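You operate a simulated robot arm through the tools that you are given. There is no shell and no other tool.

Carry out the task below with a simulated robot arm. There is one attempt and no reset: what you move stays moved.

## Task
Empty the orange saucer and the watering can into the bucket and stand the orange pot in its saucer.
Fine: can and saucer go back to their spots; no spills. Set down upright: plant in the orange pot, watering can.

It is judged by the outcome, as a careful person would: the job done as asked, and still so three seconds after it is handed in. It fails if anything else is knocked over, pushed out of place, dropped, spilled or broken.

## Robot
A 7-joint arm with a two-finger parallel gripper, fixed in place. Base frame: the origin is at the foot of the arm, x ahead of it, y to its left, z up. Units: m, degrees, N and s.
With the tool pointing down near the work surface it reaches from about 0.1 to 0.96 m from the base axis. Its first joint turns from -166.0 to 166.0 degrees. Payload 1.57 kg.
The TCP is the grasp point between the finger pads, 0.03 m short of the fingertips. In the tool frame z runs along the fingers and y along their closing line. The gripper opens to 0.08 m. The fingers are 0.017 m wide and 0.012 m thick; the gripper's body (0.04 by 0.082 m) begins 0.08 m behind the TCP.
Orientation is told as [roll, pitch, yaw] about the base's x, y, z axes, in that order, counted from this pose: with the fingers straight down and closing along the base's y, the tool's x points along the base's -x, its y along +y and its z along -z.

## Interface
- The arm moves only by the tool play_rows. Its argument "moves" is a list that holds one entry, the list of rows, each a list of 7 numbers: the shift along the tool's x, y, z in m, then the turn, a rotation vector about the tool's x, y, z in degrees, then the closure, from 0 (fully open) to 1 (shut). In form: [[[x, y, z, rx, ry, rz, claw], ...]]. A call has 1 to 20 rows; each row is the pose to reach, as a shift and turn from the pose commanded when the call began, along the tool's axes at that moment. Rows are played at 5 a second. More than 0.05 m and 8.6 degrees between two rows, or a gripper value outside its range, and nothing of the call is played. Where a pose cannot be reached the arm comes as near as it can. A force on the tool above 40 N (or 10 N above the force at the start of the call, whichever is more), or a blocked arm, ends the call early, and 0.2 s more pass. Each finger travels about 0.153 m/s and halts on what it meets, pressing with about 22 N; the grip force reading is that of the motor and also rises with nothing between the fingers. The clock runs only during rows and for 0.2 s after the last one: add rows that repeat a pose to give the fingers time. The reply holds the time, the measured pose of the TCP, the force on the tool along the base axes, the opening and the grip force, in the units named above and with some noise, with the torque about the TCP (base axes, N m) and any sound that the robot's microphone picked up.
- Cameras (640 x 400 px; columns grow to the right, rows downward): "scene" is fixed at [0.2208, 0.6497, 1.4081]; the picture's right is [-0.80, -0.59, 0.00], its down [-0.36, 0.48, -0.80] and it looks along [0.48, -0.64, -0.60] (base axes); focal length 270 px, centre (320, 200). "wrist" rides on the gripper at [0.072, -0.007, -0.122] in the tool frame; the picture's right is [0.09, 1.00, 0.00], its down [-0.84, 0.08, -0.54] and it looks along [-0.54, 0.05, 0.84] (tool axes); focal length 238 px, centre (320, 200). There is no depth. A picture from a camera that has moved, and an enlarged one, comes with that camera's place and axes in the base frame and with its lens.
- grab_frame(camera): a new picture of that camera. No time passes.
- zoom(camera, box): a new picture of the part [left, top, right, bottom] of that camera's present view, enlarged. No time passes.
- close_job(): hands the job in; it is judged then, once.

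Places have to be worked out from the pictures, the camera data and where the tool is seen. Open the gripper and draw the arm clear of the work before you hand the job in, unless the task says otherwise.

The tools are called after ">>>" as name(argument=value, ...) on one line, values as JSON. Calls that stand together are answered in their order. play_rows: Moves the arm, as the interface text tells. Its arguments: {"type":"object","properties":{"moves":{"type":"array","items":{"type":"array","items":{"type":"array","items":{"type":"number"}}}}},"required":["moves"]} The other tools are called the same way: grab_frame (camera) takes a picture; zoom (camera, box) takes an enlarged picture of a part of a camera's view; close_job () hands the job in.

At the start:

```text
t: 0.0
position: [0.6268, -0.0187, 1.1298]
tcp_rot: [0.0, 0.0, 0.0]
ft_force: [0.2, 0.8, 0.8]
moment: [0.01, 0.02, 0.04]
width: 0.0801
finger_force: 0.1
```

scene: 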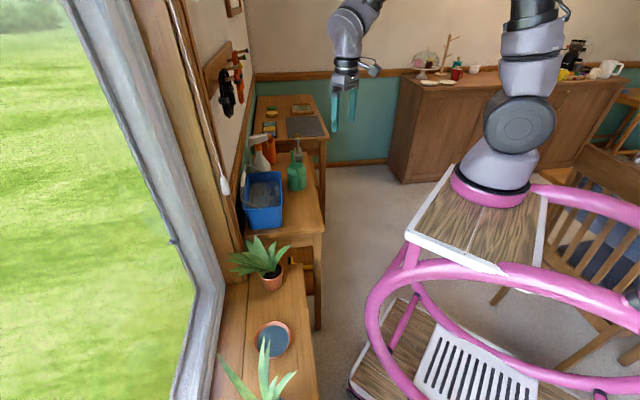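
wrist: 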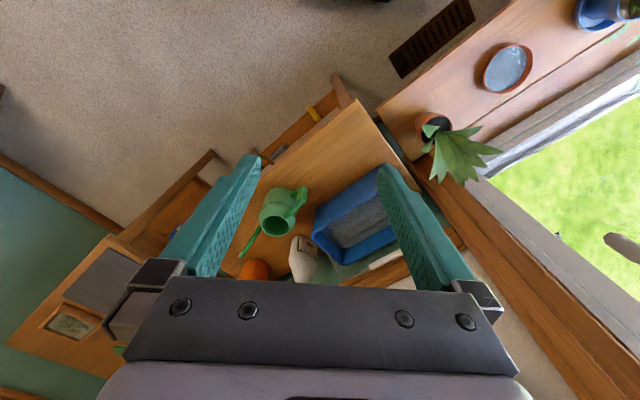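

I'll start by looking closely at the scene from both cameras before moving anything.

>>> zoom(camera="scene", box=[200, 120, 360, 220])

>>> zoom(camera="scene", box=[180, 220, 372, 400])

>>> zoom(camera="wrist", box=[220, 80, 540, 280])

>>> zoom(camera="wrist", box=[380, 0, 640, 200])

```text
4.00 times, centred on (280, 170) of scene
camera zoom: at [0.2208, 0.6497, 1.4081], right [-0.8, -0.59, 0.0], down [-0.36, 0.48, -0.8], along [0.48, -0.64, -0.6], focal length 1079 px, centre (480, 320)
```

zoom: 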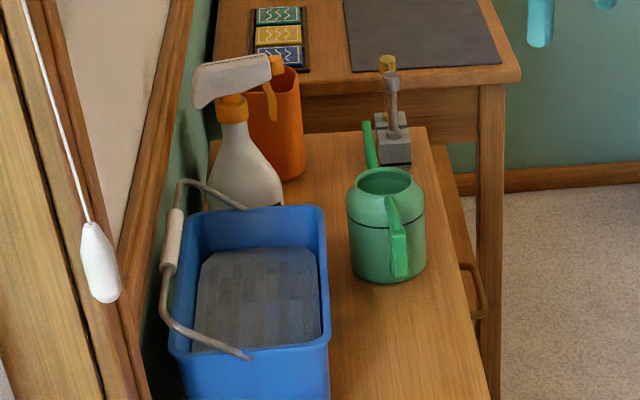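

```text
2.22 times, centred on (276, 310) of scene
camera zoom: at [0.2208, 0.6497, 1.4081], right [-0.8, -0.59, 0.0], down [-0.36, 0.48, -0.8], along [0.48, -0.64, -0.6], focal length 600 px, centre (418, -44)
```

zoom: 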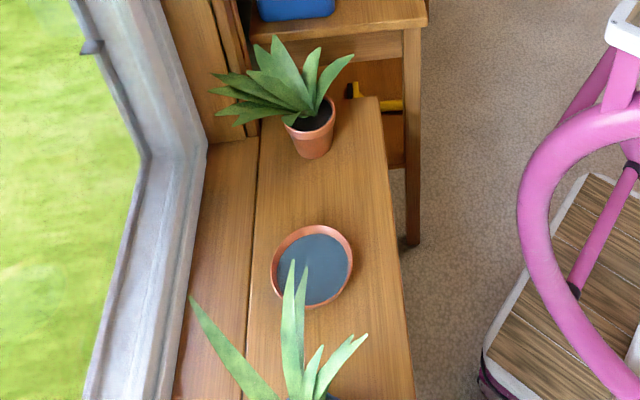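

```text
2.00 times, centred on (380, 180) of wrist
camera zoom: at [0.5555, -0.0273, 1.2523], right [-0.09, 1.0, 0.0], down [0.84, 0.08, 0.54], along [0.54, 0.05, -0.84], focal length 477 px, centre (200, 240)
```

zoom: 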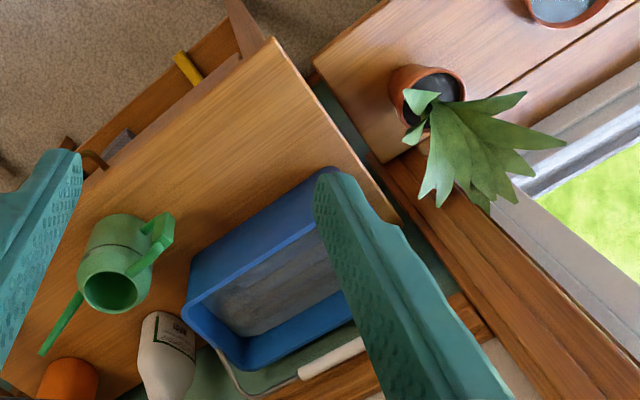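

```text
2.00 times, centred on (510, 100) of wrist
camera zoom: at [0.5555, -0.0273, 1.2523], right [-0.09, 1.0, 0.0], down [0.84, 0.08, 0.54], along [0.54, 0.05, -0.84], focal length 477 px, centre (-60, 400)
```

zoom: 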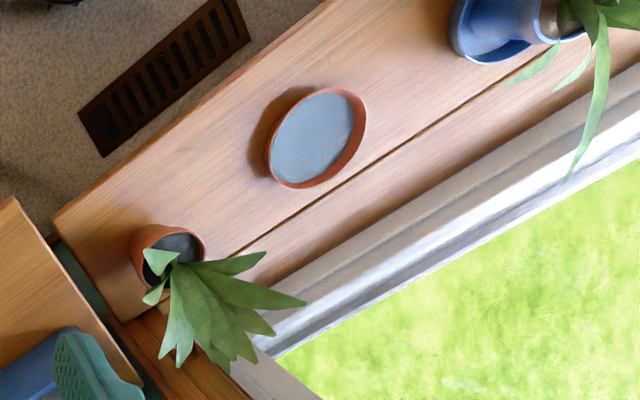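

The objects are found roughly: saucer near (0.56, 0.43, 0.61), pot near (0.70, 0.28, 0.65), can near (0.90, -0.10, 0.77). I'll look closer at the robot base and details before moving.

>>> zoom(camera="scene", box=[380, 0, 640, 220])

>>> zoom(camera="scene", box=[230, 80, 340, 160])

>>> zoom(camera="scene", box=[220, 140, 330, 240])

>>> zoom(camera="scene", box=[220, 220, 330, 300])

>>> zoom(camera="scene", box=[210, 300, 330, 400])

```text
1.82 times, centred on (510, 110) of scene
camera zoom: at [0.2208, 0.6497, 1.4081], right [-0.8, -0.59, 0.0], down [-0.36, 0.48, -0.8], along [0.48, -0.64, -0.6], focal length 490 px, centre (-26, 364)
```

zoom: 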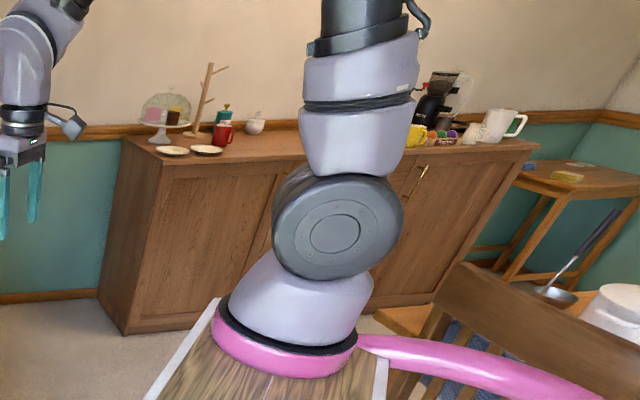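

```text
5.00 times, centred on (285, 120) of scene
camera zoom: at [0.2208, 0.6497, 1.4081], right [-0.8, -0.59, 0.0], down [-0.36, 0.48, -0.8], along [0.48, -0.64, -0.6], focal length 1349 px, centre (495, 600)
```

zoom: 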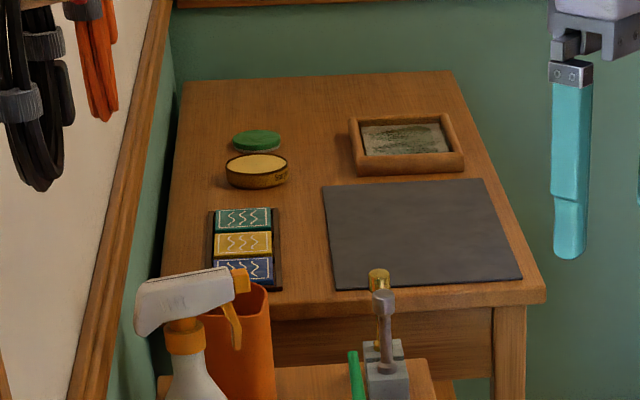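

```text
4.00 times, centred on (275, 190) of scene
camera zoom: at [0.2208, 0.6497, 1.4081], right [-0.8, -0.59, 0.0], down [-0.36, 0.48, -0.8], along [0.48, -0.64, -0.6], focal length 1079 px, centre (500, 240)
```

zoom: 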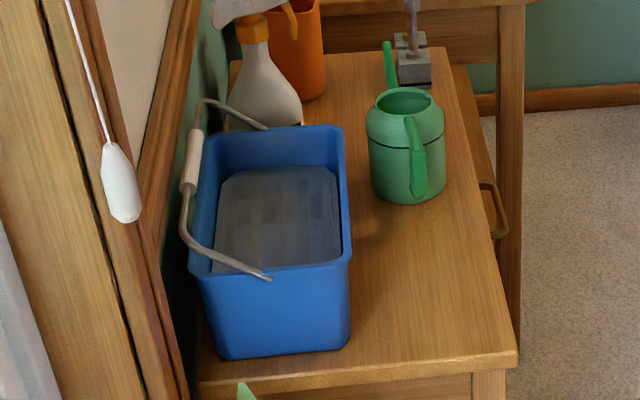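

```text
5.00 times, centred on (275, 260) of scene
camera zoom: at [0.2208, 0.6497, 1.4081], right [-0.8, -0.59, 0.0], down [-0.36, 0.48, -0.8], along [0.48, -0.64, -0.6], focal length 1349 px, centre (545, -100)
```

zoom: 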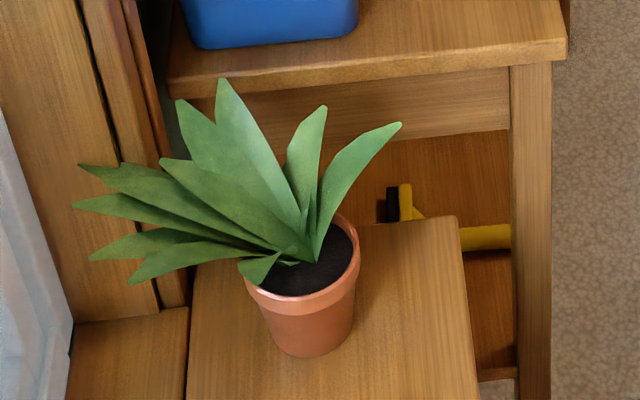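

```text
4.00 times, centred on (270, 350) of scene
camera zoom: at [0.2208, 0.6497, 1.4081], right [-0.8, -0.59, 0.0], down [-0.36, 0.48, -0.8], along [0.48, -0.64, -0.6], focal length 1079 px, centre (520, -400)
```

zoom: 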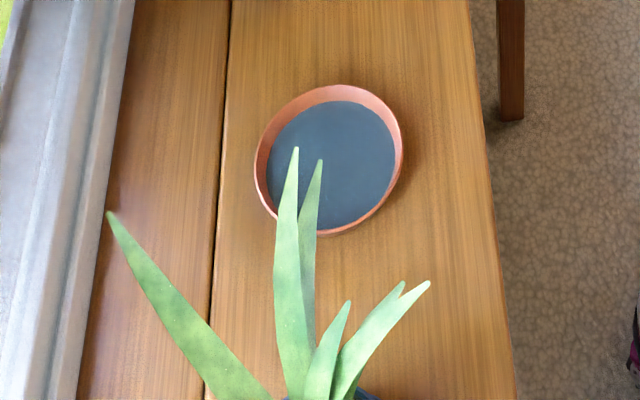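

The scene camera agrees with the reported TCP position. I'll move to a viewpoint above the shelf, at about (0.55, 0.30, 1.0), to pin down the saucer and pot with the wrist camera.

>>> play_rows(moves=[[[0.0096, 0.04, 0.016, 0, 0, 0, 0], [0.0193, 0.08, 0.0325, 0, 0, 0, 0], [0.0289, 0.12, 0.049, 0, 0, 0, 0], [0.0385, 0.16, 0.065, 0, 0, 0, 0], [0.048, 0.2, 0.081, 0, 0, 0, 0], [0.058, 0.24, 0.0975, 0, 0, 0, 0], [0.067, 0.28, 0.114, 0, 0, 0, 0], [0.077, 0.32, 0.13, 0, 0, 0, 0], [0.077, 0.32, 0.13, 0, 0, 0, 0]]])

>>> grab_frame(camera="wrist")

>>> grab_frame(camera="scene")

```text
t: 2.0
position: [0.5499, 0.3022, 1.0006]
tcp_rot: [-0.1, 0.1, 0.0]
ft_force: [-0.2, -0.1, 0.0]
moment: [0.0, -0.03, 0.01]
width: 0.0801
finger_force: 0.1
```

```text
taken
camera wrist: at [0.4784, 0.2938, 1.123], right [-0.09, 1.0, 0.0], down [0.84, 0.08, 0.54], along [0.54, 0.05, -0.84], focal length 238 px, centre (320, 200)
```

wrist: 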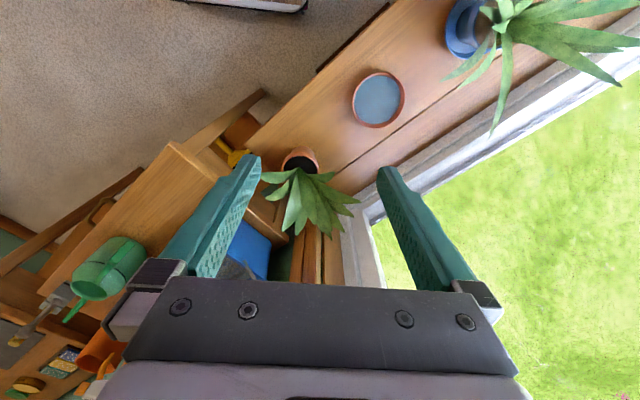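

```text
taken
```

scene: 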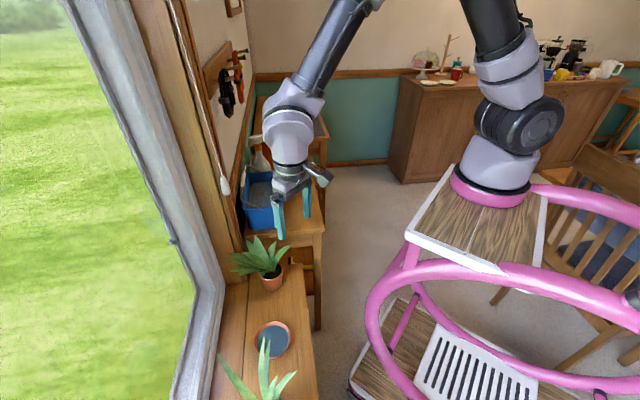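

Arm moved as expected. Now I'll zoom in on the saucer and pot from here to triangulate them more exactly.

>>> zoom(camera="wrist", box=[260, 50, 420, 150])

>>> zoom(camera="wrist", box=[230, 130, 390, 250])

>>> zoom(camera="wrist", box=[400, 0, 640, 150])

```text
4.00 times, centred on (340, 100) of wrist
camera zoom: at [0.4784, 0.2938, 1.123], right [-0.09, 1.0, 0.0], down [0.84, 0.08, 0.54], along [0.54, 0.05, -0.84], focal length 953 px, centre (240, 600)
```

zoom: 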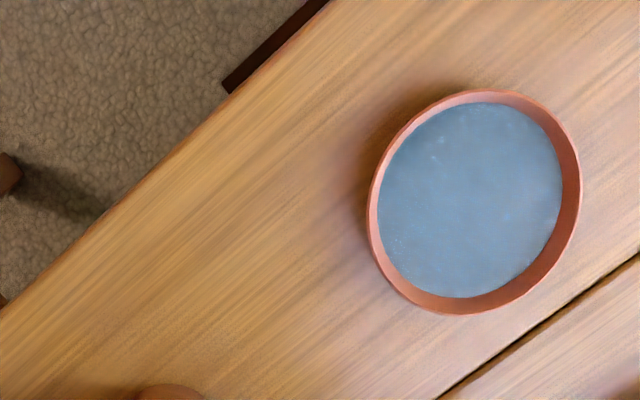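

```text
3.33 times, centred on (310, 190) of wrist
camera zoom: at [0.4784, 0.2938, 1.123], right [-0.09, 1.0, 0.0], down [0.84, 0.08, 0.54], along [0.54, 0.05, -0.84], focal length 794 px, centre (353, 233)
```

zoom: 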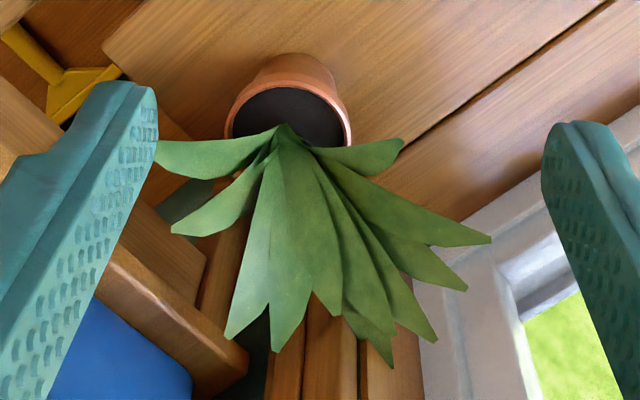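

```text
2.67 times, centred on (520, 75) of wrist
camera zoom: at [0.4784, 0.2938, 1.123], right [-0.09, 1.0, 0.0], down [0.84, 0.08, 0.54], along [0.54, 0.05, -0.84], focal length 636 px, centre (-213, 533)
```

zoom: 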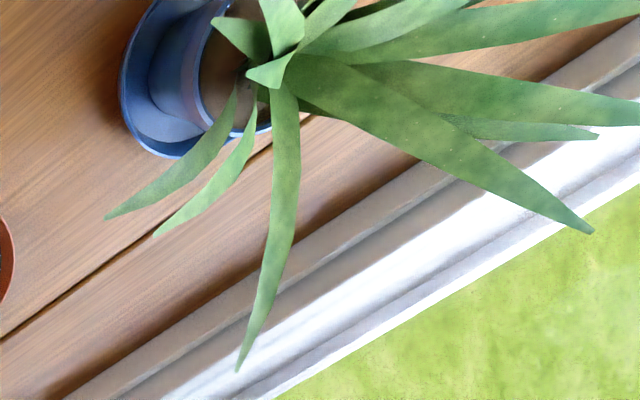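

Saucer rim centre works out to about (0.562, 0.423, 0.60) with 0.112 m diameter, and pot rim centre to (0.705, 0.272, 0.664) with 0.08 m diameter. Next I'll rise, turn the tool to yaw -90, and look over the bucket and can.

>>> play_rows(moves=[[[-0.0167, -0.0127, -0.0125, 0, 0, 7.5, 0], [-0.0333, -0.0253, -0.025, 0, 0, 15, 0], [-0.05, -0.038, -0.0375, 0, 0, 22.5, 0], [-0.0667, -0.0507, -0.05, 0, 0, 30, 0], [-0.0833, -0.0633, -0.0625, 0, 0, 37.5, 0], [-0.1, -0.076, -0.075, 0, 0, 45, 0], [-0.1167, -0.0887, -0.0875, 0, 0, 52.5, 0], [-0.1333, -0.1013, -0.1, 0, 0, 60, 0], [-0.15, -0.114, -0.1125, 0, 0, 67.5, 0], [-0.1667, -0.1267, -0.125, 0, 0, 75, 0], [-0.1833, -0.1393, -0.1375, 0, 0, 82.5, 0], [-0.2, -0.152, -0.15, 0, 0, 90, 0], [-0.2, -0.152, -0.15, 0, 0, 90, 0]]])

>>> grab_frame(camera="wrist")

>>> grab_frame(camera="scene")

```text
t: 4.8
position: [0.75, 0.1489, 1.1498]
tcp_rot: [-0.1, 0.0, -90.0]
ft_force: [0.1, 0.2, 0.4]
moment: [-0.03, -0.02, 0.02]
width: 0.0798
finger_force: 0.1
```

```text
taken
camera wrist: at [0.7434, 0.2191, 1.2723], right [1.0, 0.09, 0.0], down [0.08, -0.84, 0.54], along [0.05, -0.54, -0.84], focal length 238 px, centre (320, 200)
```

wrist: 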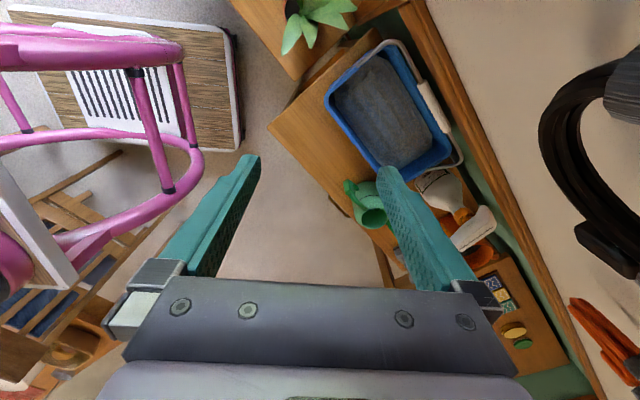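

```text
taken
```

scene: 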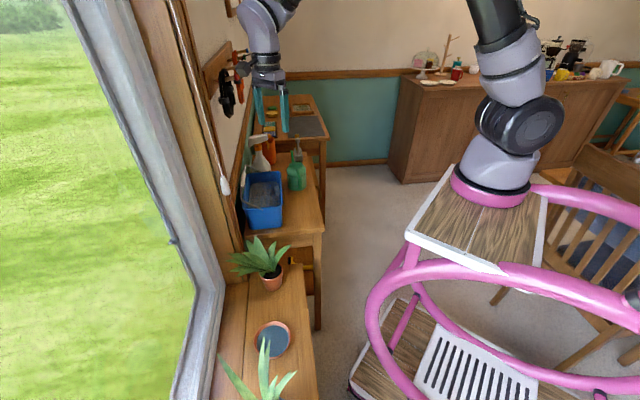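

I see hanging tools on the wall close to the gripper on the right of the wrist view. I'll zoom in to find exactly where they are, along with the bucket and can.

>>> zoom(camera="wrist", box=[300, 0, 480, 180])

>>> zoom(camera="wrist", box=[320, 140, 520, 280])

>>> zoom(camera="wrist", box=[480, 0, 640, 400])

>>> zoom(camera="scene", box=[160, 0, 340, 150])

```text
2.22 times, centred on (390, 90) of wrist
camera zoom: at [0.7434, 0.2191, 1.2723], right [1.0, 0.09, 0.0], down [0.08, -0.84, 0.54], along [0.05, -0.54, -0.84], focal length 530 px, centre (164, 444)
```

zoom: 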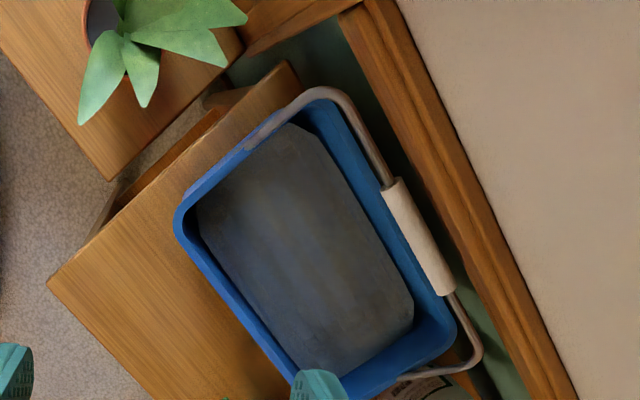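

```text
2.86 times, centred on (420, 210) of wrist
camera zoom: at [0.7434, 0.2191, 1.2723], right [1.0, 0.09, 0.0], down [0.08, -0.84, 0.54], along [0.05, -0.54, -0.84], focal length 681 px, centre (34, 171)
```

zoom: 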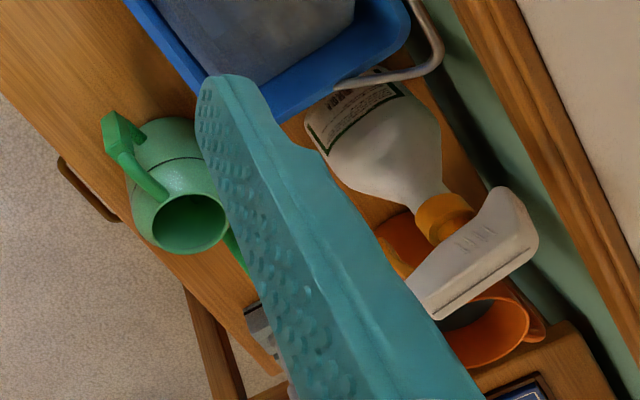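

```text
1.00 times, centred on (560, 200) of wrist (not enlarged: the box is as wide or as high as the picture)
camera zoom: at [0.7434, 0.2191, 1.2723], right [1.0, 0.09, 0.0], down [0.08, -0.84, 0.54], along [0.05, -0.54, -0.84], focal length 238 px, centre (80, 200)
```

zoom: 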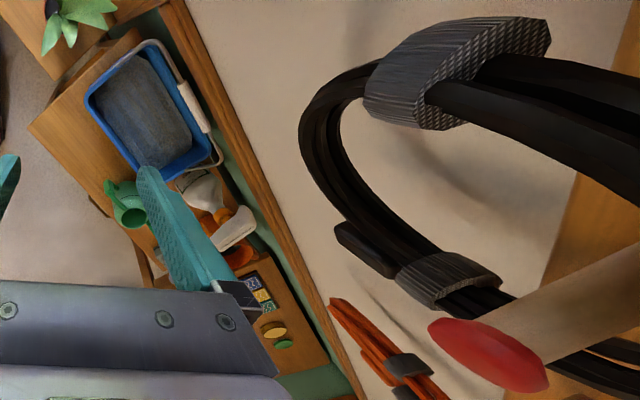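

```text
2.67 times, centred on (250, 75) of scene
camera zoom: at [0.2208, 0.6497, 1.4081], right [-0.8, -0.59, 0.0], down [-0.36, 0.48, -0.8], along [0.48, -0.64, -0.6], focal length 720 px, centre (507, 533)
```

zoom: 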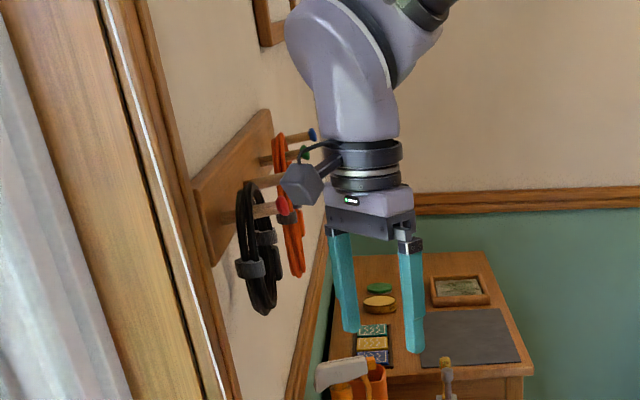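

Mapping so far: the bucket rim spans roughly (0.757, 0.142), (0.852, 0.238), (1.01, 0.07), (0.90, 0.01) at z≈0.84, and the table top is at z≈0.733. The can mouth is near (0.892, -0.088, 0.85), and cables hang above the wall side of the bucket from z≈1.14. I'll back off from the cables, rotate to yaw about -135.6, and test the wrist range empty-handed.

>>> play_rows(moves=[[[-0.0174, 0.0091, 0.0143, 0, 0, 6.5, 0], [-0.0348, 0.0181, 0.0286, 0, 0, 13, 0], [-0.0522, 0.0272, 0.0429, 0, 0, 19.5, 0], [-0.0695, 0.0362, 0.0571, 0, 0, 26, 0], [-0.0869, 0.0453, 0.0714, 0, 0, 32.5, 0], [-0.1043, 0.0543, 0.0857, 0, 0, 39, 0], [-0.1217, 0.0634, 0.1, 0, 0, 45.6, 0], [-0.1217, 0.0634, 0.1, 0, 0, 45.6, 0]]])

>>> grab_frame(camera="wrist")

>>> grab_frame(camera="scene")

```text
t: 6.6
position: [0.8145, 0.0275, 1.0505]
tcp_rot: [0.0, 0.0, -135.6]
ft_force: [-0.5, -0.4, 1.0]
moment: [-0.01, 0.03, 0.0]
width: 0.0801
finger_force: 0.1
```

```text
taken
camera wrist: at [0.8609, 0.0811, 1.1724], right [0.76, -0.65, 0.0], down [-0.54, -0.64, 0.54], along [-0.35, -0.41, -0.84], focal length 238 px, centre (320, 200)
```

wrist: 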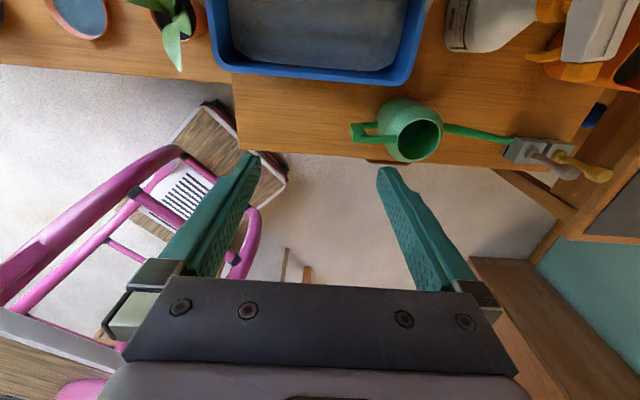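

```text
taken
```

scene: 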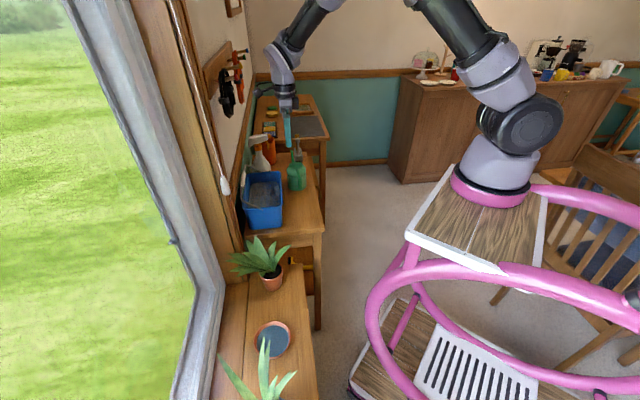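

Yaw -135.6 is reachable. This view shows the can with its long spout ending near the small clamp, so I'll zoom in on it.

>>> zoom(camera="wrist", box=[320, 70, 560, 220])

>>> zoom(camera="wrist", box=[180, 0, 460, 175])

>>> zoom(camera="scene", box=[270, 140, 330, 200])

```text
2.67 times, centred on (440, 145) of wrist
camera zoom: at [0.8609, 0.0811, 1.1724], right [0.76, -0.65, 0.0], down [-0.54, -0.64, 0.54], along [-0.35, -0.41, -0.84], focal length 636 px, centre (0, 347)
```

zoom: 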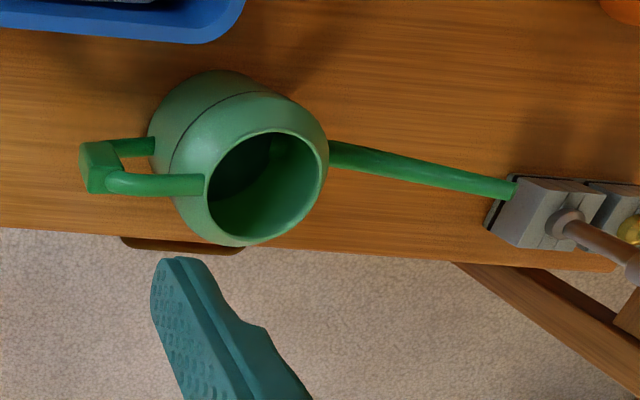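

```text
2.29 times, centred on (320, 88) of wrist
camera zoom: at [0.8609, 0.0811, 1.1724], right [0.76, -0.65, 0.0], down [-0.54, -0.64, 0.54], along [-0.35, -0.41, -0.84], focal length 545 px, centre (320, 457)
```

zoom: 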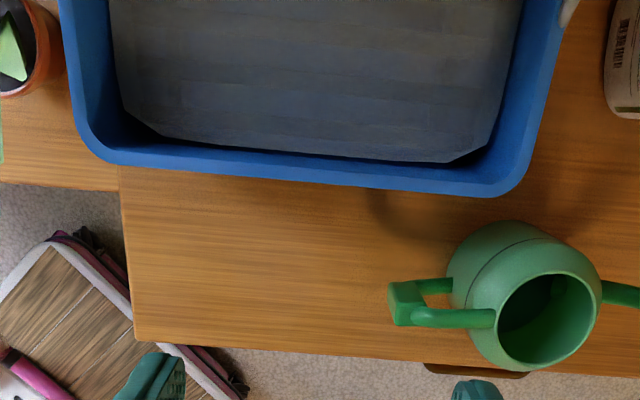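

```text
6.67 times, centred on (300, 170) of scene
camera zoom: at [0.2208, 0.6497, 1.4081], right [-0.8, -0.59, 0.0], down [-0.36, 0.48, -0.8], along [0.48, -0.64, -0.6], focal length 1799 px, centre (453, 400)
```

zoom: 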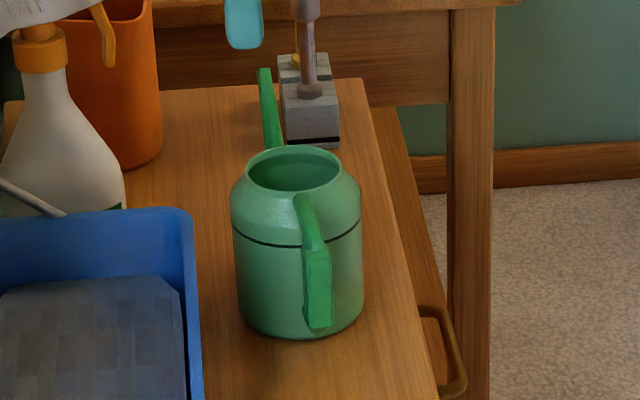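

Can geometry: opening centre (0.895, -0.093, 0.844), spout tip (0.990, -0.171, 0.854), handle bar at (0.831, -0.038) from z 0.775 to 0.833. Before touching anything, I'll test in free air whether the wrist can tilt to about 120° for pouring the saucer.

>>> play_rows(moves=[[[0, 0, 0, 0, 8, 0, 0], [0, 0, 0, 0, 16, 0, 0], [0, 0, 0, 0, 24, 0, 0], [0, 0, 0, 0, 32, 0, 0], [0, 0, 0, 0, 40, 0, 0], [0, 0, 0, 0, 48, 0, 0], [0, 0, 0, 0, 56, 0, 0], [0, 0, 0, 0, 64, 0, 0], [0, 0, 0, 0, 72, 0, 0], [0, 0, 0, 0, 80, 0, 0], [0, 0, 0, 0, 80, 0, 0]]])

>>> grab_frame(camera="scene")

>>> grab_frame(camera="wrist")

```text
t: 9.0
position: [0.813, 0.0281, 1.0507]
tcp_rot: [0.1, 80.2, -135.3]
ft_force: [0.3, -0.1, -0.6]
moment: [0.0, 0.01, 0.01]
width: 0.0801
finger_force: 0.0
```

```text
taken
```

scene: 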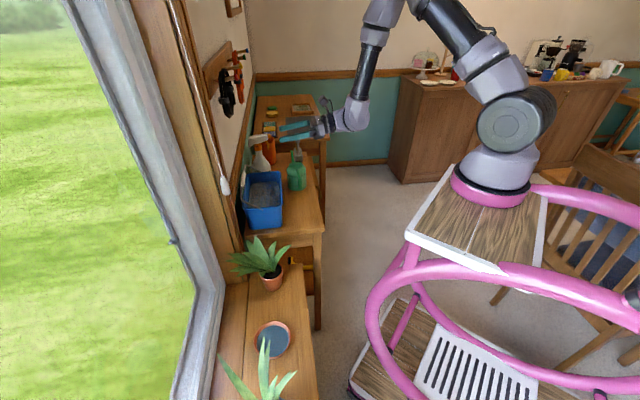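

```text
taken
camera wrist: at [0.7324, -0.0446, 1.1424], right [0.71, -0.7, 0.09], down [-0.43, -0.53, -0.73], along [0.56, 0.48, -0.68], focal length 238 px, centre (320, 200)
```

wrist: 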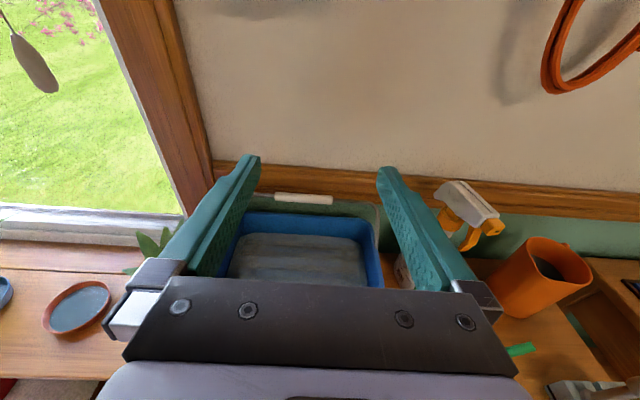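

Tilt of 80° works well, and the forearm stays high on the robot side. I'll continue to 120°.

>>> play_rows(moves=[[[0, 0, 0, 0, 8, 0, 0], [0, 0, 0, 0, 16, 0, 0], [0, 0, 0, 0, 24, 0, 0], [0, 0, 0, 0, 32, 0, 0], [0, 0, 0, 0, 40, 0, 0], [0, 0, 0, 0, 40, 0, 0]]])

>>> grab_frame(camera="scene")

```text
t: 10.4
position: [0.8129, 0.0262, 1.0503]
tcp_rot: [180.0, 59.9, 44.4]
ft_force: [-0.6, 0.2, 0.1]
moment: [0.01, -0.04, -0.02]
width: 0.08
finger_force: 0.1
```

```text
taken
```

scene: 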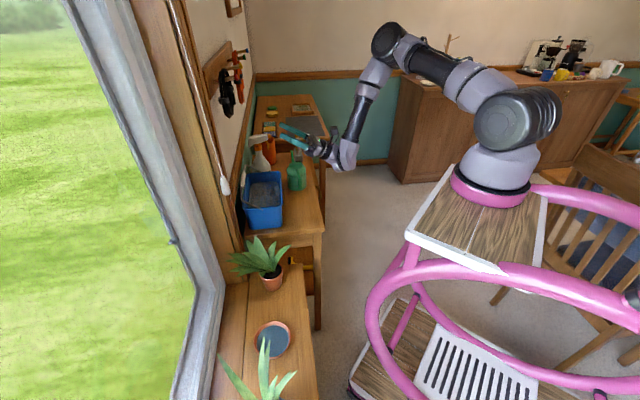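

120° is reachable here. I'll check it is also reachable right over the bucket at the planned pour spot, still empty-handed.

>>> play_rows(moves=[[[-0.0244, 0.0083, 0.029, 0, 0, 0, 0], [-0.0489, 0.0167, 0.058, 0, 0, 0, 0], [-0.0733, 0.025, 0.087, 0, 0, 0, 0], [-0.0733, 0.025, 0.087, 0, 0, 0, 0]]])

>>> grab_frame(camera="scene")

>>> grab_frame(camera="wrist")

```text
t: 11.4
position: [0.9121, 0.0887, 1.0312]
tcp_rot: [-180.0, 60.0, 44.6]
ft_force: [-0.2, 0.1, -0.3]
moment: [-0.02, 0.04, -0.03]
width: 0.0801
finger_force: 0.1
```

```text
taken
```

scene: 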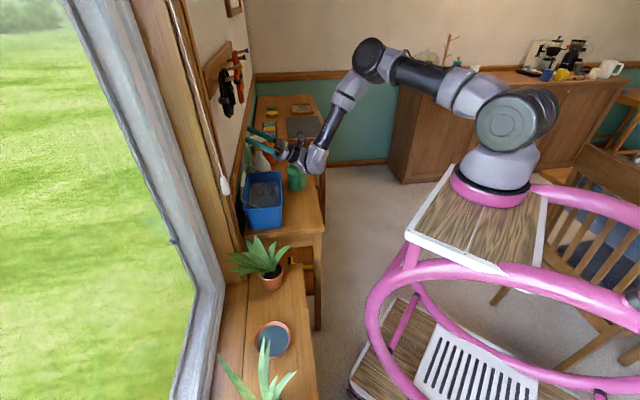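

```text
taken
camera wrist: at [0.8057, -0.0074, 1.0324], right [0.66, -0.74, 0.08], down [0.02, -0.09, -1.0], along [0.75, 0.66, -0.05], focal length 238 px, centre (320, 200)
```

wrist: 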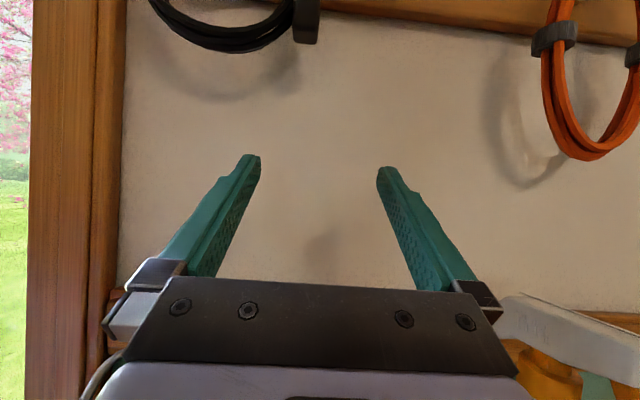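

The pour pose is reachable and sits between the two cables. Now I'll back out toward the robot side, untilt to 20°, and fly to a hover point over the saucer at about z=0.95.

>>> play_rows(moves=[[[0.0248, 0, -0.0296, 0, 0, 0, 0], [0.0495, 0, -0.0592, 0, 0, 0, 0], [0.0743, 0, -0.0887, 0, 0, 0, 0], [0.0653, -0.0331, -0.0885, 0, -7.69, 0, 0], [0.0563, -0.0662, -0.0883, 0, -15.38, 0, 0], [0.0473, -0.0992, -0.0881, 0, -23.08, 0, 0], [0.0382, -0.1323, -0.0878, 0, -30.77, 0, 0], [0.0292, -0.1654, -0.0876, 0, -38.46, 0, 0], [0.0202, -0.1985, -0.0874, 0, -46.15, 0, 0], [0.0113, -0.2315, -0.0872, 0, -53.85, 0, 0], [0.0023, -0.2646, -0.087, 0, -61.54, 0, 0], [-0.0067, -0.2977, -0.0868, 0, -69.23, 0, 0], [-0.0157, -0.3308, -0.0866, 0, -76.92, 0, 0], [-0.0247, -0.3638, -0.0863, 0, -84.62, 0, 0], [-0.0338, -0.3969, -0.0861, 0, -92.31, 0, 0], [-0.0428, -0.43, -0.0859, 0, -100, 0, 0], [-0.0428, -0.43, -0.0859, 0, -100, 0, 0]]])

>>> grab_frame(camera="wrist")

>>> grab_frame(camera="scene")

```text
t: 15.0
position: [0.5706, 0.3575, 0.9498]
tcp_rot: [0.0, 19.9, -135.6]
ft_force: [0.0, 0.2, -0.2]
moment: [-0.01, 0.02, 0.01]
width: 0.0799
finger_force: 0.2
```

```text
taken
camera wrist: at [0.5851, 0.3799, 1.0892], right [0.76, -0.65, 0.03], down [-0.64, -0.74, 0.22], along [-0.12, -0.19, -0.97], focal length 238 px, centre (320, 200)
```

wrist: 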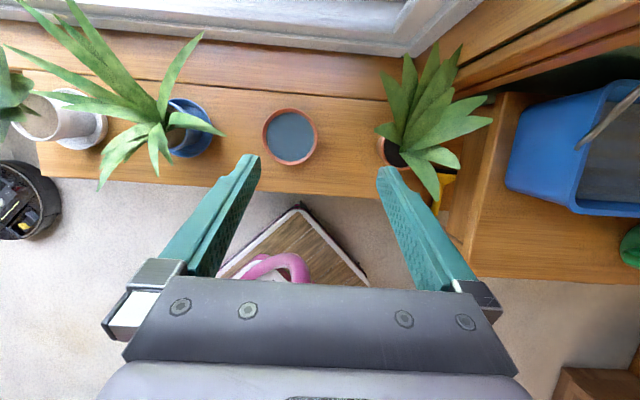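

```text
taken
```

scene: 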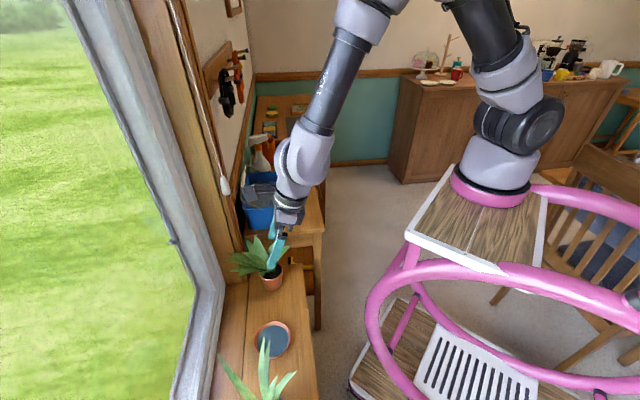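

I have a clean top-down view aligned with the shelf. I'll zoom in on the saucer and the orange plant for exact positions.

>>> zoom(camera="wrist", box=[240, 95, 340, 175])

>>> zoom(camera="wrist", box=[340, 30, 520, 220])

>>> zoom(camera="wrist", box=[60, 20, 320, 200])

```text
5.00 times, centred on (290, 135) of wrist
camera zoom: at [0.5851, 0.3799, 1.0892], right [0.76, -0.65, 0.03], down [-0.64, -0.74, 0.22], along [-0.12, -0.19, -0.97], focal length 1192 px, centre (470, 525)
```

zoom: 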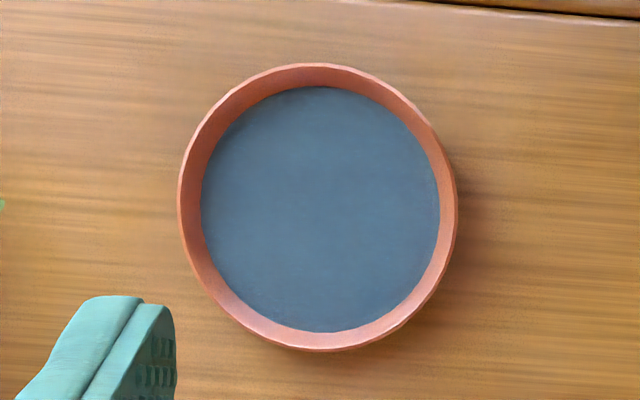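

```text
2.11 times, centred on (430, 125) of wrist
camera zoom: at [0.5851, 0.3799, 1.0892], right [0.76, -0.65, 0.03], down [-0.64, -0.74, 0.22], along [-0.12, -0.19, -0.97], focal length 502 px, centre (88, 358)
```

zoom: 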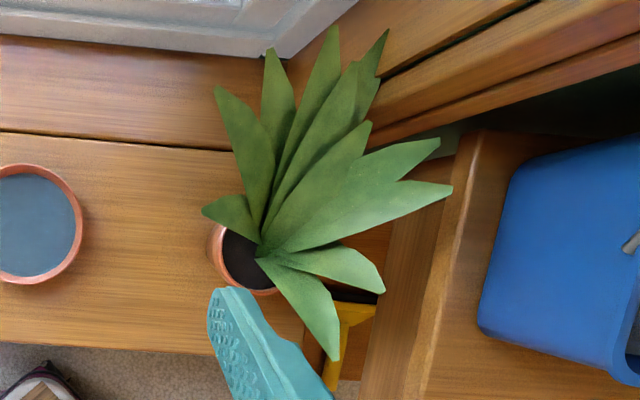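

```text
2.22 times, centred on (190, 110) of wrist
camera zoom: at [0.5851, 0.3799, 1.0892], right [0.76, -0.65, 0.03], down [-0.64, -0.74, 0.22], along [-0.12, -0.19, -0.97], focal length 530 px, centre (609, 400)
```

zoom: 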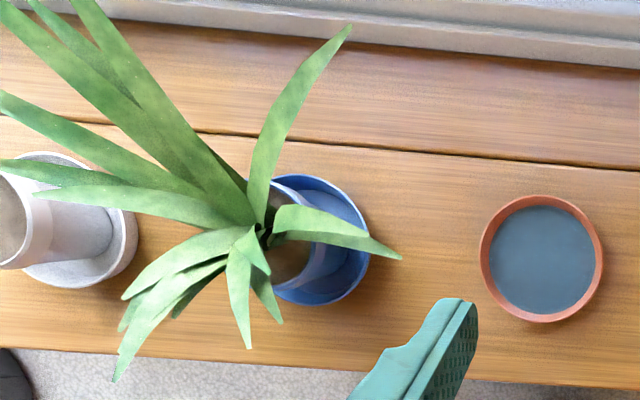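

Saucer centre in shelf coordinates comes out the same, (0.561, 0.421), with outer radius about 0.0555 and rim at z≈0.602. I'll descend to z≈0.73 above the rim point on the table side, clear of the leaves, and look again.

>>> play_rows(moves=[[[-0.0094, 0, 0.0434, 0, 0, 0, 0], [-0.0188, 0, 0.0868, 0, 0, 0, 0], [-0.0282, 0, 0.1303, 0, 0, 0, 0], [-0.0376, 0, 0.1737, 0, 0, 0, 0], [-0.047, 0, 0.2171, 0, 0, 0, 0], [-0.047, 0, 0.2171, 0, 0, 0, 0]]])

>>> grab_frame(camera="wrist")

>>> zoom(camera="scene", box=[200, 200, 340, 400])

```text
t: 16.4
position: [0.5939, 0.3807, 0.7309]
tcp_rot: [0.0, 20.0, -135.5]
ft_force: [0.2, 0.4, 0.2]
moment: [-0.03, -0.02, 0.02]
width: 0.0803
finger_force: 0.0
```

```text
taken
camera wrist: at [0.6075, 0.4019, 0.8698], right [0.76, -0.65, 0.03], down [-0.64, -0.74, 0.22], along [-0.12, -0.19, -0.97], focal length 238 px, centre (320, 200)
```

wrist: 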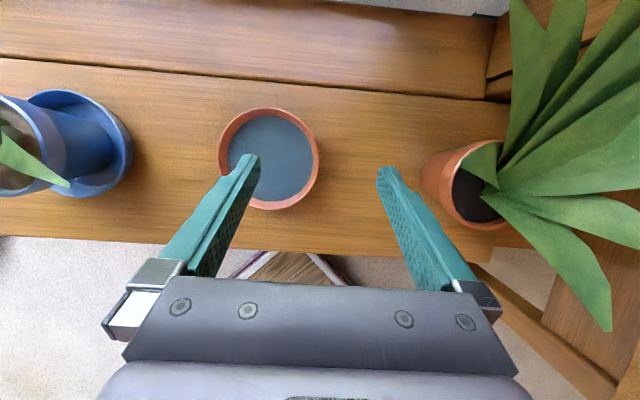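

```text
2.00 times, centred on (270, 300) of scene
camera zoom: at [0.2208, 0.6497, 1.4081], right [-0.8, -0.59, 0.0], down [-0.36, 0.48, -0.8], along [0.48, -0.64, -0.6], focal length 540 px, centre (420, 0)
```

zoom: 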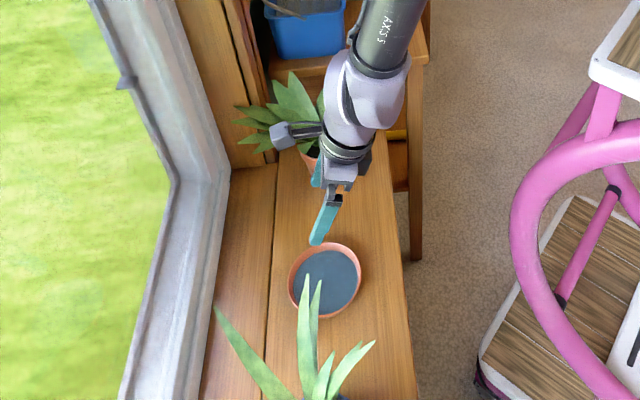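

Closer view obtained; the right finger has room from the pot. I'll zoom in on the saucer rim and finger tips to refine the height and centring.

>>> zoom(camera="wrist", box=[200, 90, 440, 240])

>>> zoom(camera="scene", box=[235, 290, 315, 370])

```text
2.67 times, centred on (320, 165) of wrist
camera zoom: at [0.6075, 0.4019, 0.8698], right [0.76, -0.65, 0.03], down [-0.64, -0.74, 0.22], along [-0.12, -0.19, -0.97], focal length 636 px, centre (320, 293)
```

zoom: 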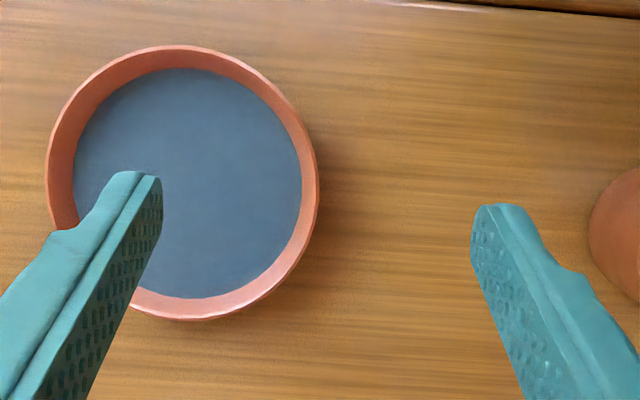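

```text
5.00 times, centred on (275, 330) of scene
camera zoom: at [0.2208, 0.6497, 1.4081], right [-0.8, -0.59, 0.0], down [-0.36, 0.48, -0.8], along [0.48, -0.64, -0.6], focal length 1349 px, centre (545, -450)
```

zoom: 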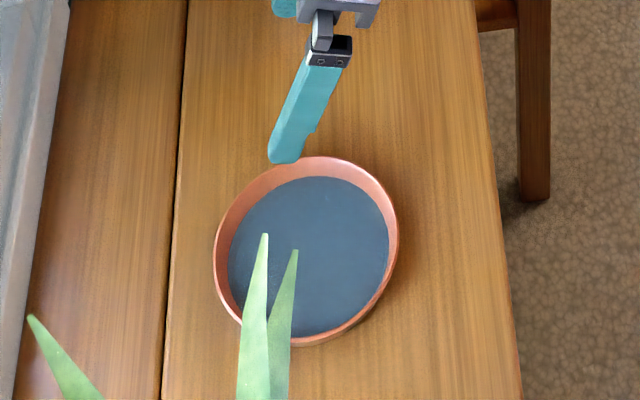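

Rim top is about z=0.606 with the water about 12 mm below it, and the wall is at about 0.053 m radius. I'll half close the gripper and descend until the tips are just about level with the rim, then check centring.

>>> play_rows(moves=[[[-0.0088, 0.0003, 0.0221, 0, 0, 0, 0.25], [-0.0176, 0.0005, 0.0441, 0, 0, 0, 0.5], [-0.0265, 0.0008, 0.0662, 0, 0, 0, 0.5], [-0.0353, 0.001, 0.0883, 0, 0, 0, 0.5], [-0.0353, 0.001, 0.0883, 0, 0, 0, 0.5]]])

>>> grab_frame(camera="wrist")

>>> zoom(camera="scene", box=[235, 290, 315, 370])

```text
t: 17.6
position: [0.5924, 0.3763, 0.6353]
tcp_rot: [-0.1, 20.1, -135.6]
ft_force: [-0.7, 0.0, 0.6]
moment: [0.0, 0.0, 0.01]
width: 0.0399
finger_force: 0.0
```

```text
taken
camera wrist: at [0.6062, 0.3981, 0.7744], right [0.76, -0.65, 0.03], down [-0.64, -0.74, 0.22], along [-0.12, -0.19, -0.97], focal length 238 px, centre (320, 200)
```

wrist: 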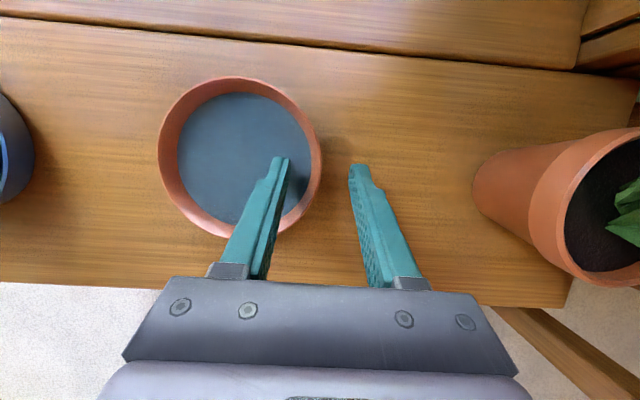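

```text
5.00 times, centred on (275, 330) of scene
camera zoom: at [0.2208, 0.6497, 1.4081], right [-0.8, -0.59, 0.0], down [-0.36, 0.48, -0.8], along [0.48, -0.64, -0.6], focal length 1349 px, centre (545, -450)
```

zoom: 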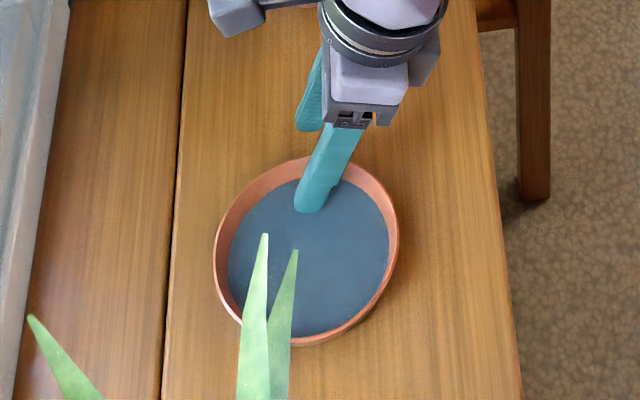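

The fingers straddle the rim with the saucer undisturbed. I'll zoom in for exact centring.

>>> zoom(camera="wrist", box=[250, 120, 390, 220])

```text
4.00 times, centred on (320, 170) of wrist
camera zoom: at [0.6062, 0.3981, 0.7744], right [0.76, -0.65, 0.03], down [-0.64, -0.74, 0.22], along [-0.12, -0.19, -0.97], focal length 953 px, centre (320, 320)
```

zoom: 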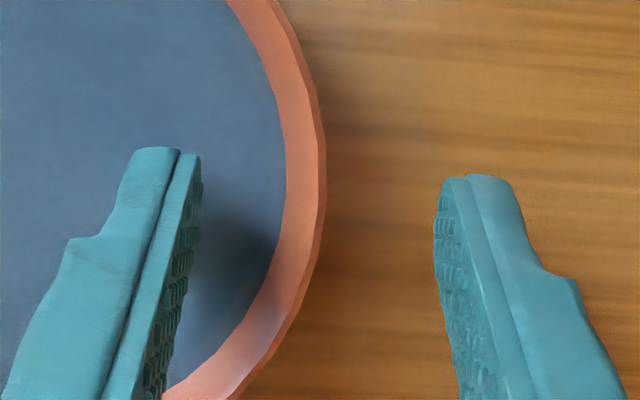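

The saucer wall may be flared rather than vertical, which matters for the grip. I'll look closer at the rim's shading from both cameras.

>>> zoom(camera="wrist", box=[300, 130, 340, 155])

>>> zoom(camera="wrist", box=[150, 70, 250, 240])

>>> zoom(camera="scene", box=[248, 314, 300, 360])

```text
16.00 times, centred on (320, 142) of wrist
camera zoom: at [0.6062, 0.3981, 0.7744], right [0.76, -0.65, 0.03], down [-0.64, -0.74, 0.22], along [-0.12, -0.19, -0.97], focal length 3814 px, centre (320, 1120)
```

zoom: 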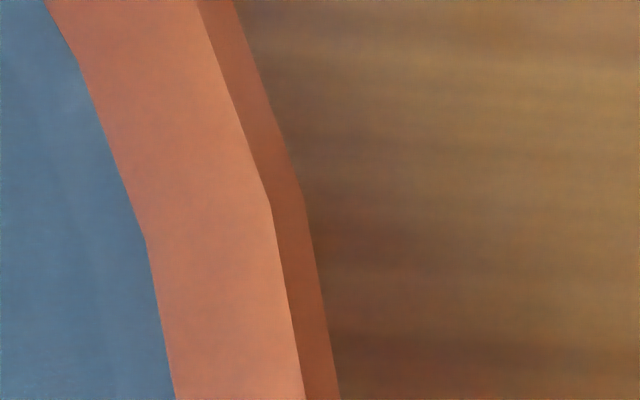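

```text
2.35 times, centred on (200, 155) of wrist
camera zoom: at [0.6062, 0.3981, 0.7744], right [0.76, -0.65, 0.03], down [-0.64, -0.74, 0.22], along [-0.12, -0.19, -0.97], focal length 561 px, centre (602, 306)
```

zoom: 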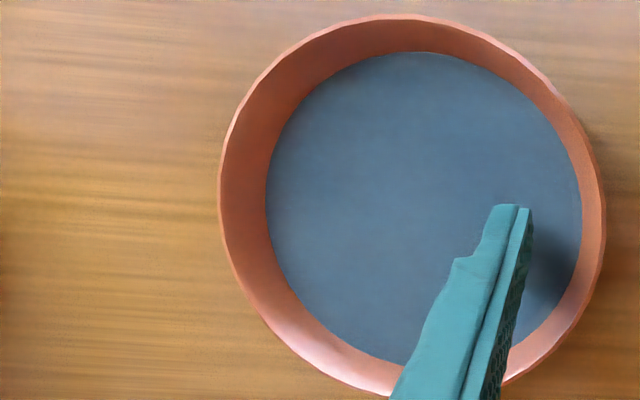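

```text
8.70 times, centred on (274, 337) of scene
camera zoom: at [0.2208, 0.6497, 1.4081], right [-0.8, -0.59, 0.0], down [-0.36, 0.48, -0.8], along [0.48, -0.64, -0.6], focal length 2346 px, centre (720, -991)
```

zoom: 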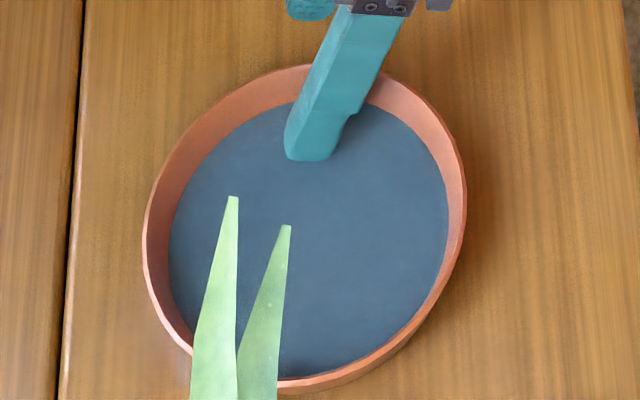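

The wall looks flared by about 20–25°, so a straight vertical pinch could tip the saucer. I'll raise clear and back away to get an oblique side view of the saucer and pot before committing to a grip angle.

>>> play_rows(moves=[[[0.0154, 0, -0.0423, 0, 0, 0, 0.5], [0.0308, 0, -0.0846, 0, 0, 0, 0.5], [0.0138, -0.0056, -0.0914, 0, 7.78, 0, 0.5], [-0.0033, -0.0111, -0.0982, 0, 15.56, 0, 0.5], [-0.0203, -0.0167, -0.105, 0, 23.33, 0, 0.5], [-0.0374, -0.0222, -0.1118, 0, 31.11, 0, 0.5], [-0.0545, -0.0278, -0.1186, 0, 38.89, 0, 0.5], [-0.0715, -0.0333, -0.1253, 0, 46.67, 0, 0.5], [-0.0885, -0.0389, -0.1322, 0, 54.44, 0, 0.3], [-0.1056, -0.0444, -0.1389, 0, 62.22, 0, 0], [-0.1226, -0.05, -0.1457, 0, 70, 0, 0], [-0.1226, -0.05, -0.1457, 0, 70, 0, 0]]])

>>> grab_frame(camera="wrist")

>>> grab_frame(camera="scene")

```text
t: 19.3
position: [0.5374, 0.3706, 0.7964]
tcp_rot: [-18.7, 53.8, -159.0]
ft_force: [-0.1, -0.9, -0.2]
moment: [0.02, 0.07, 0.01]
width: 0.0398
finger_force: 0.0
out of reach, approached as far as the arm can: row 6, 7, 8
stopped in row 8: the arm was blocked; the commanded pose is now the measured one
```

```text
taken
camera wrist: at [0.5005, 0.3201, 0.9245], right [0.63, -0.77, -0.11], down [-0.74, -0.55, -0.39], along [0.24, 0.33, -0.92], focal length 238 px, centre (320, 200)
```

wrist: 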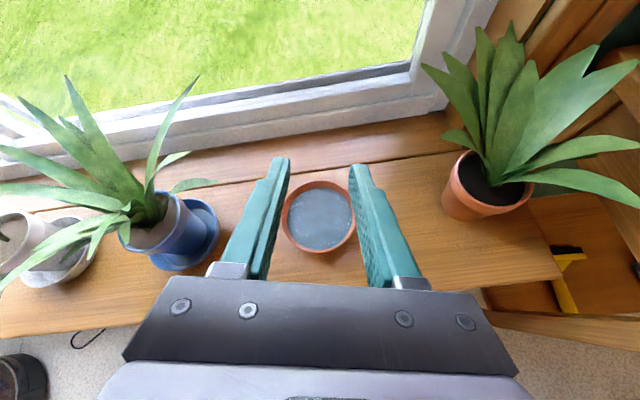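

```text
taken
```

scene: 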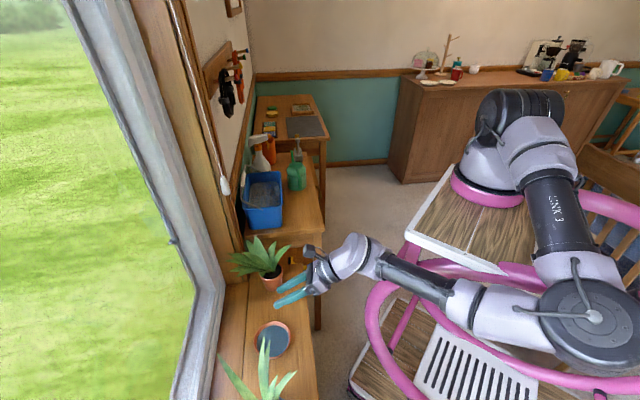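

The arm swung its elbow low and stopped, blocked, though nothing on the shelf was touched and the saucer and pots look unmoved. I'll undo this gently by rising and turning back toward the earlier good pose, checking the arm as I go.

>>> play_rows(moves=[[[0.0175, 0.0002, -0.0092, -0.45, -4.5, -1.6, 0.5], [0.035, 0.0004, -0.0184, -0.9, -9.05, -3.25, 0.5], [0.035, 0.0004, -0.0184, -0.9, -9.05, -3.25, 0.5]]])

>>> grab_frame(camera="scene")

```text
t: 20.1
position: [0.5456, 0.3671, 0.8348]
tcp_rot: [-11.0, 45.9, -150.4]
ft_force: [0.0, -0.7, 0.6]
moment: [0.02, -0.03, -0.01]
width: 0.0401
finger_force: 0.0
```

```text
taken
```

scene: 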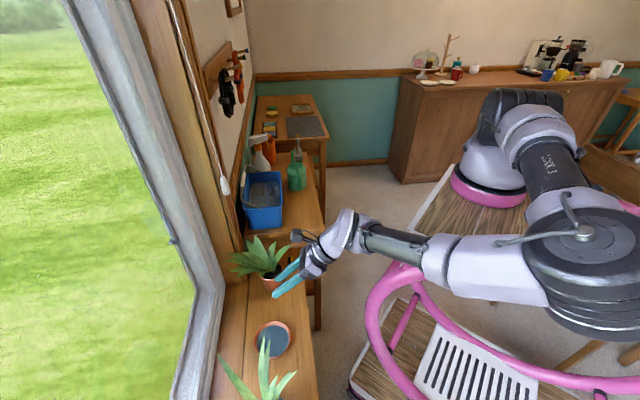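

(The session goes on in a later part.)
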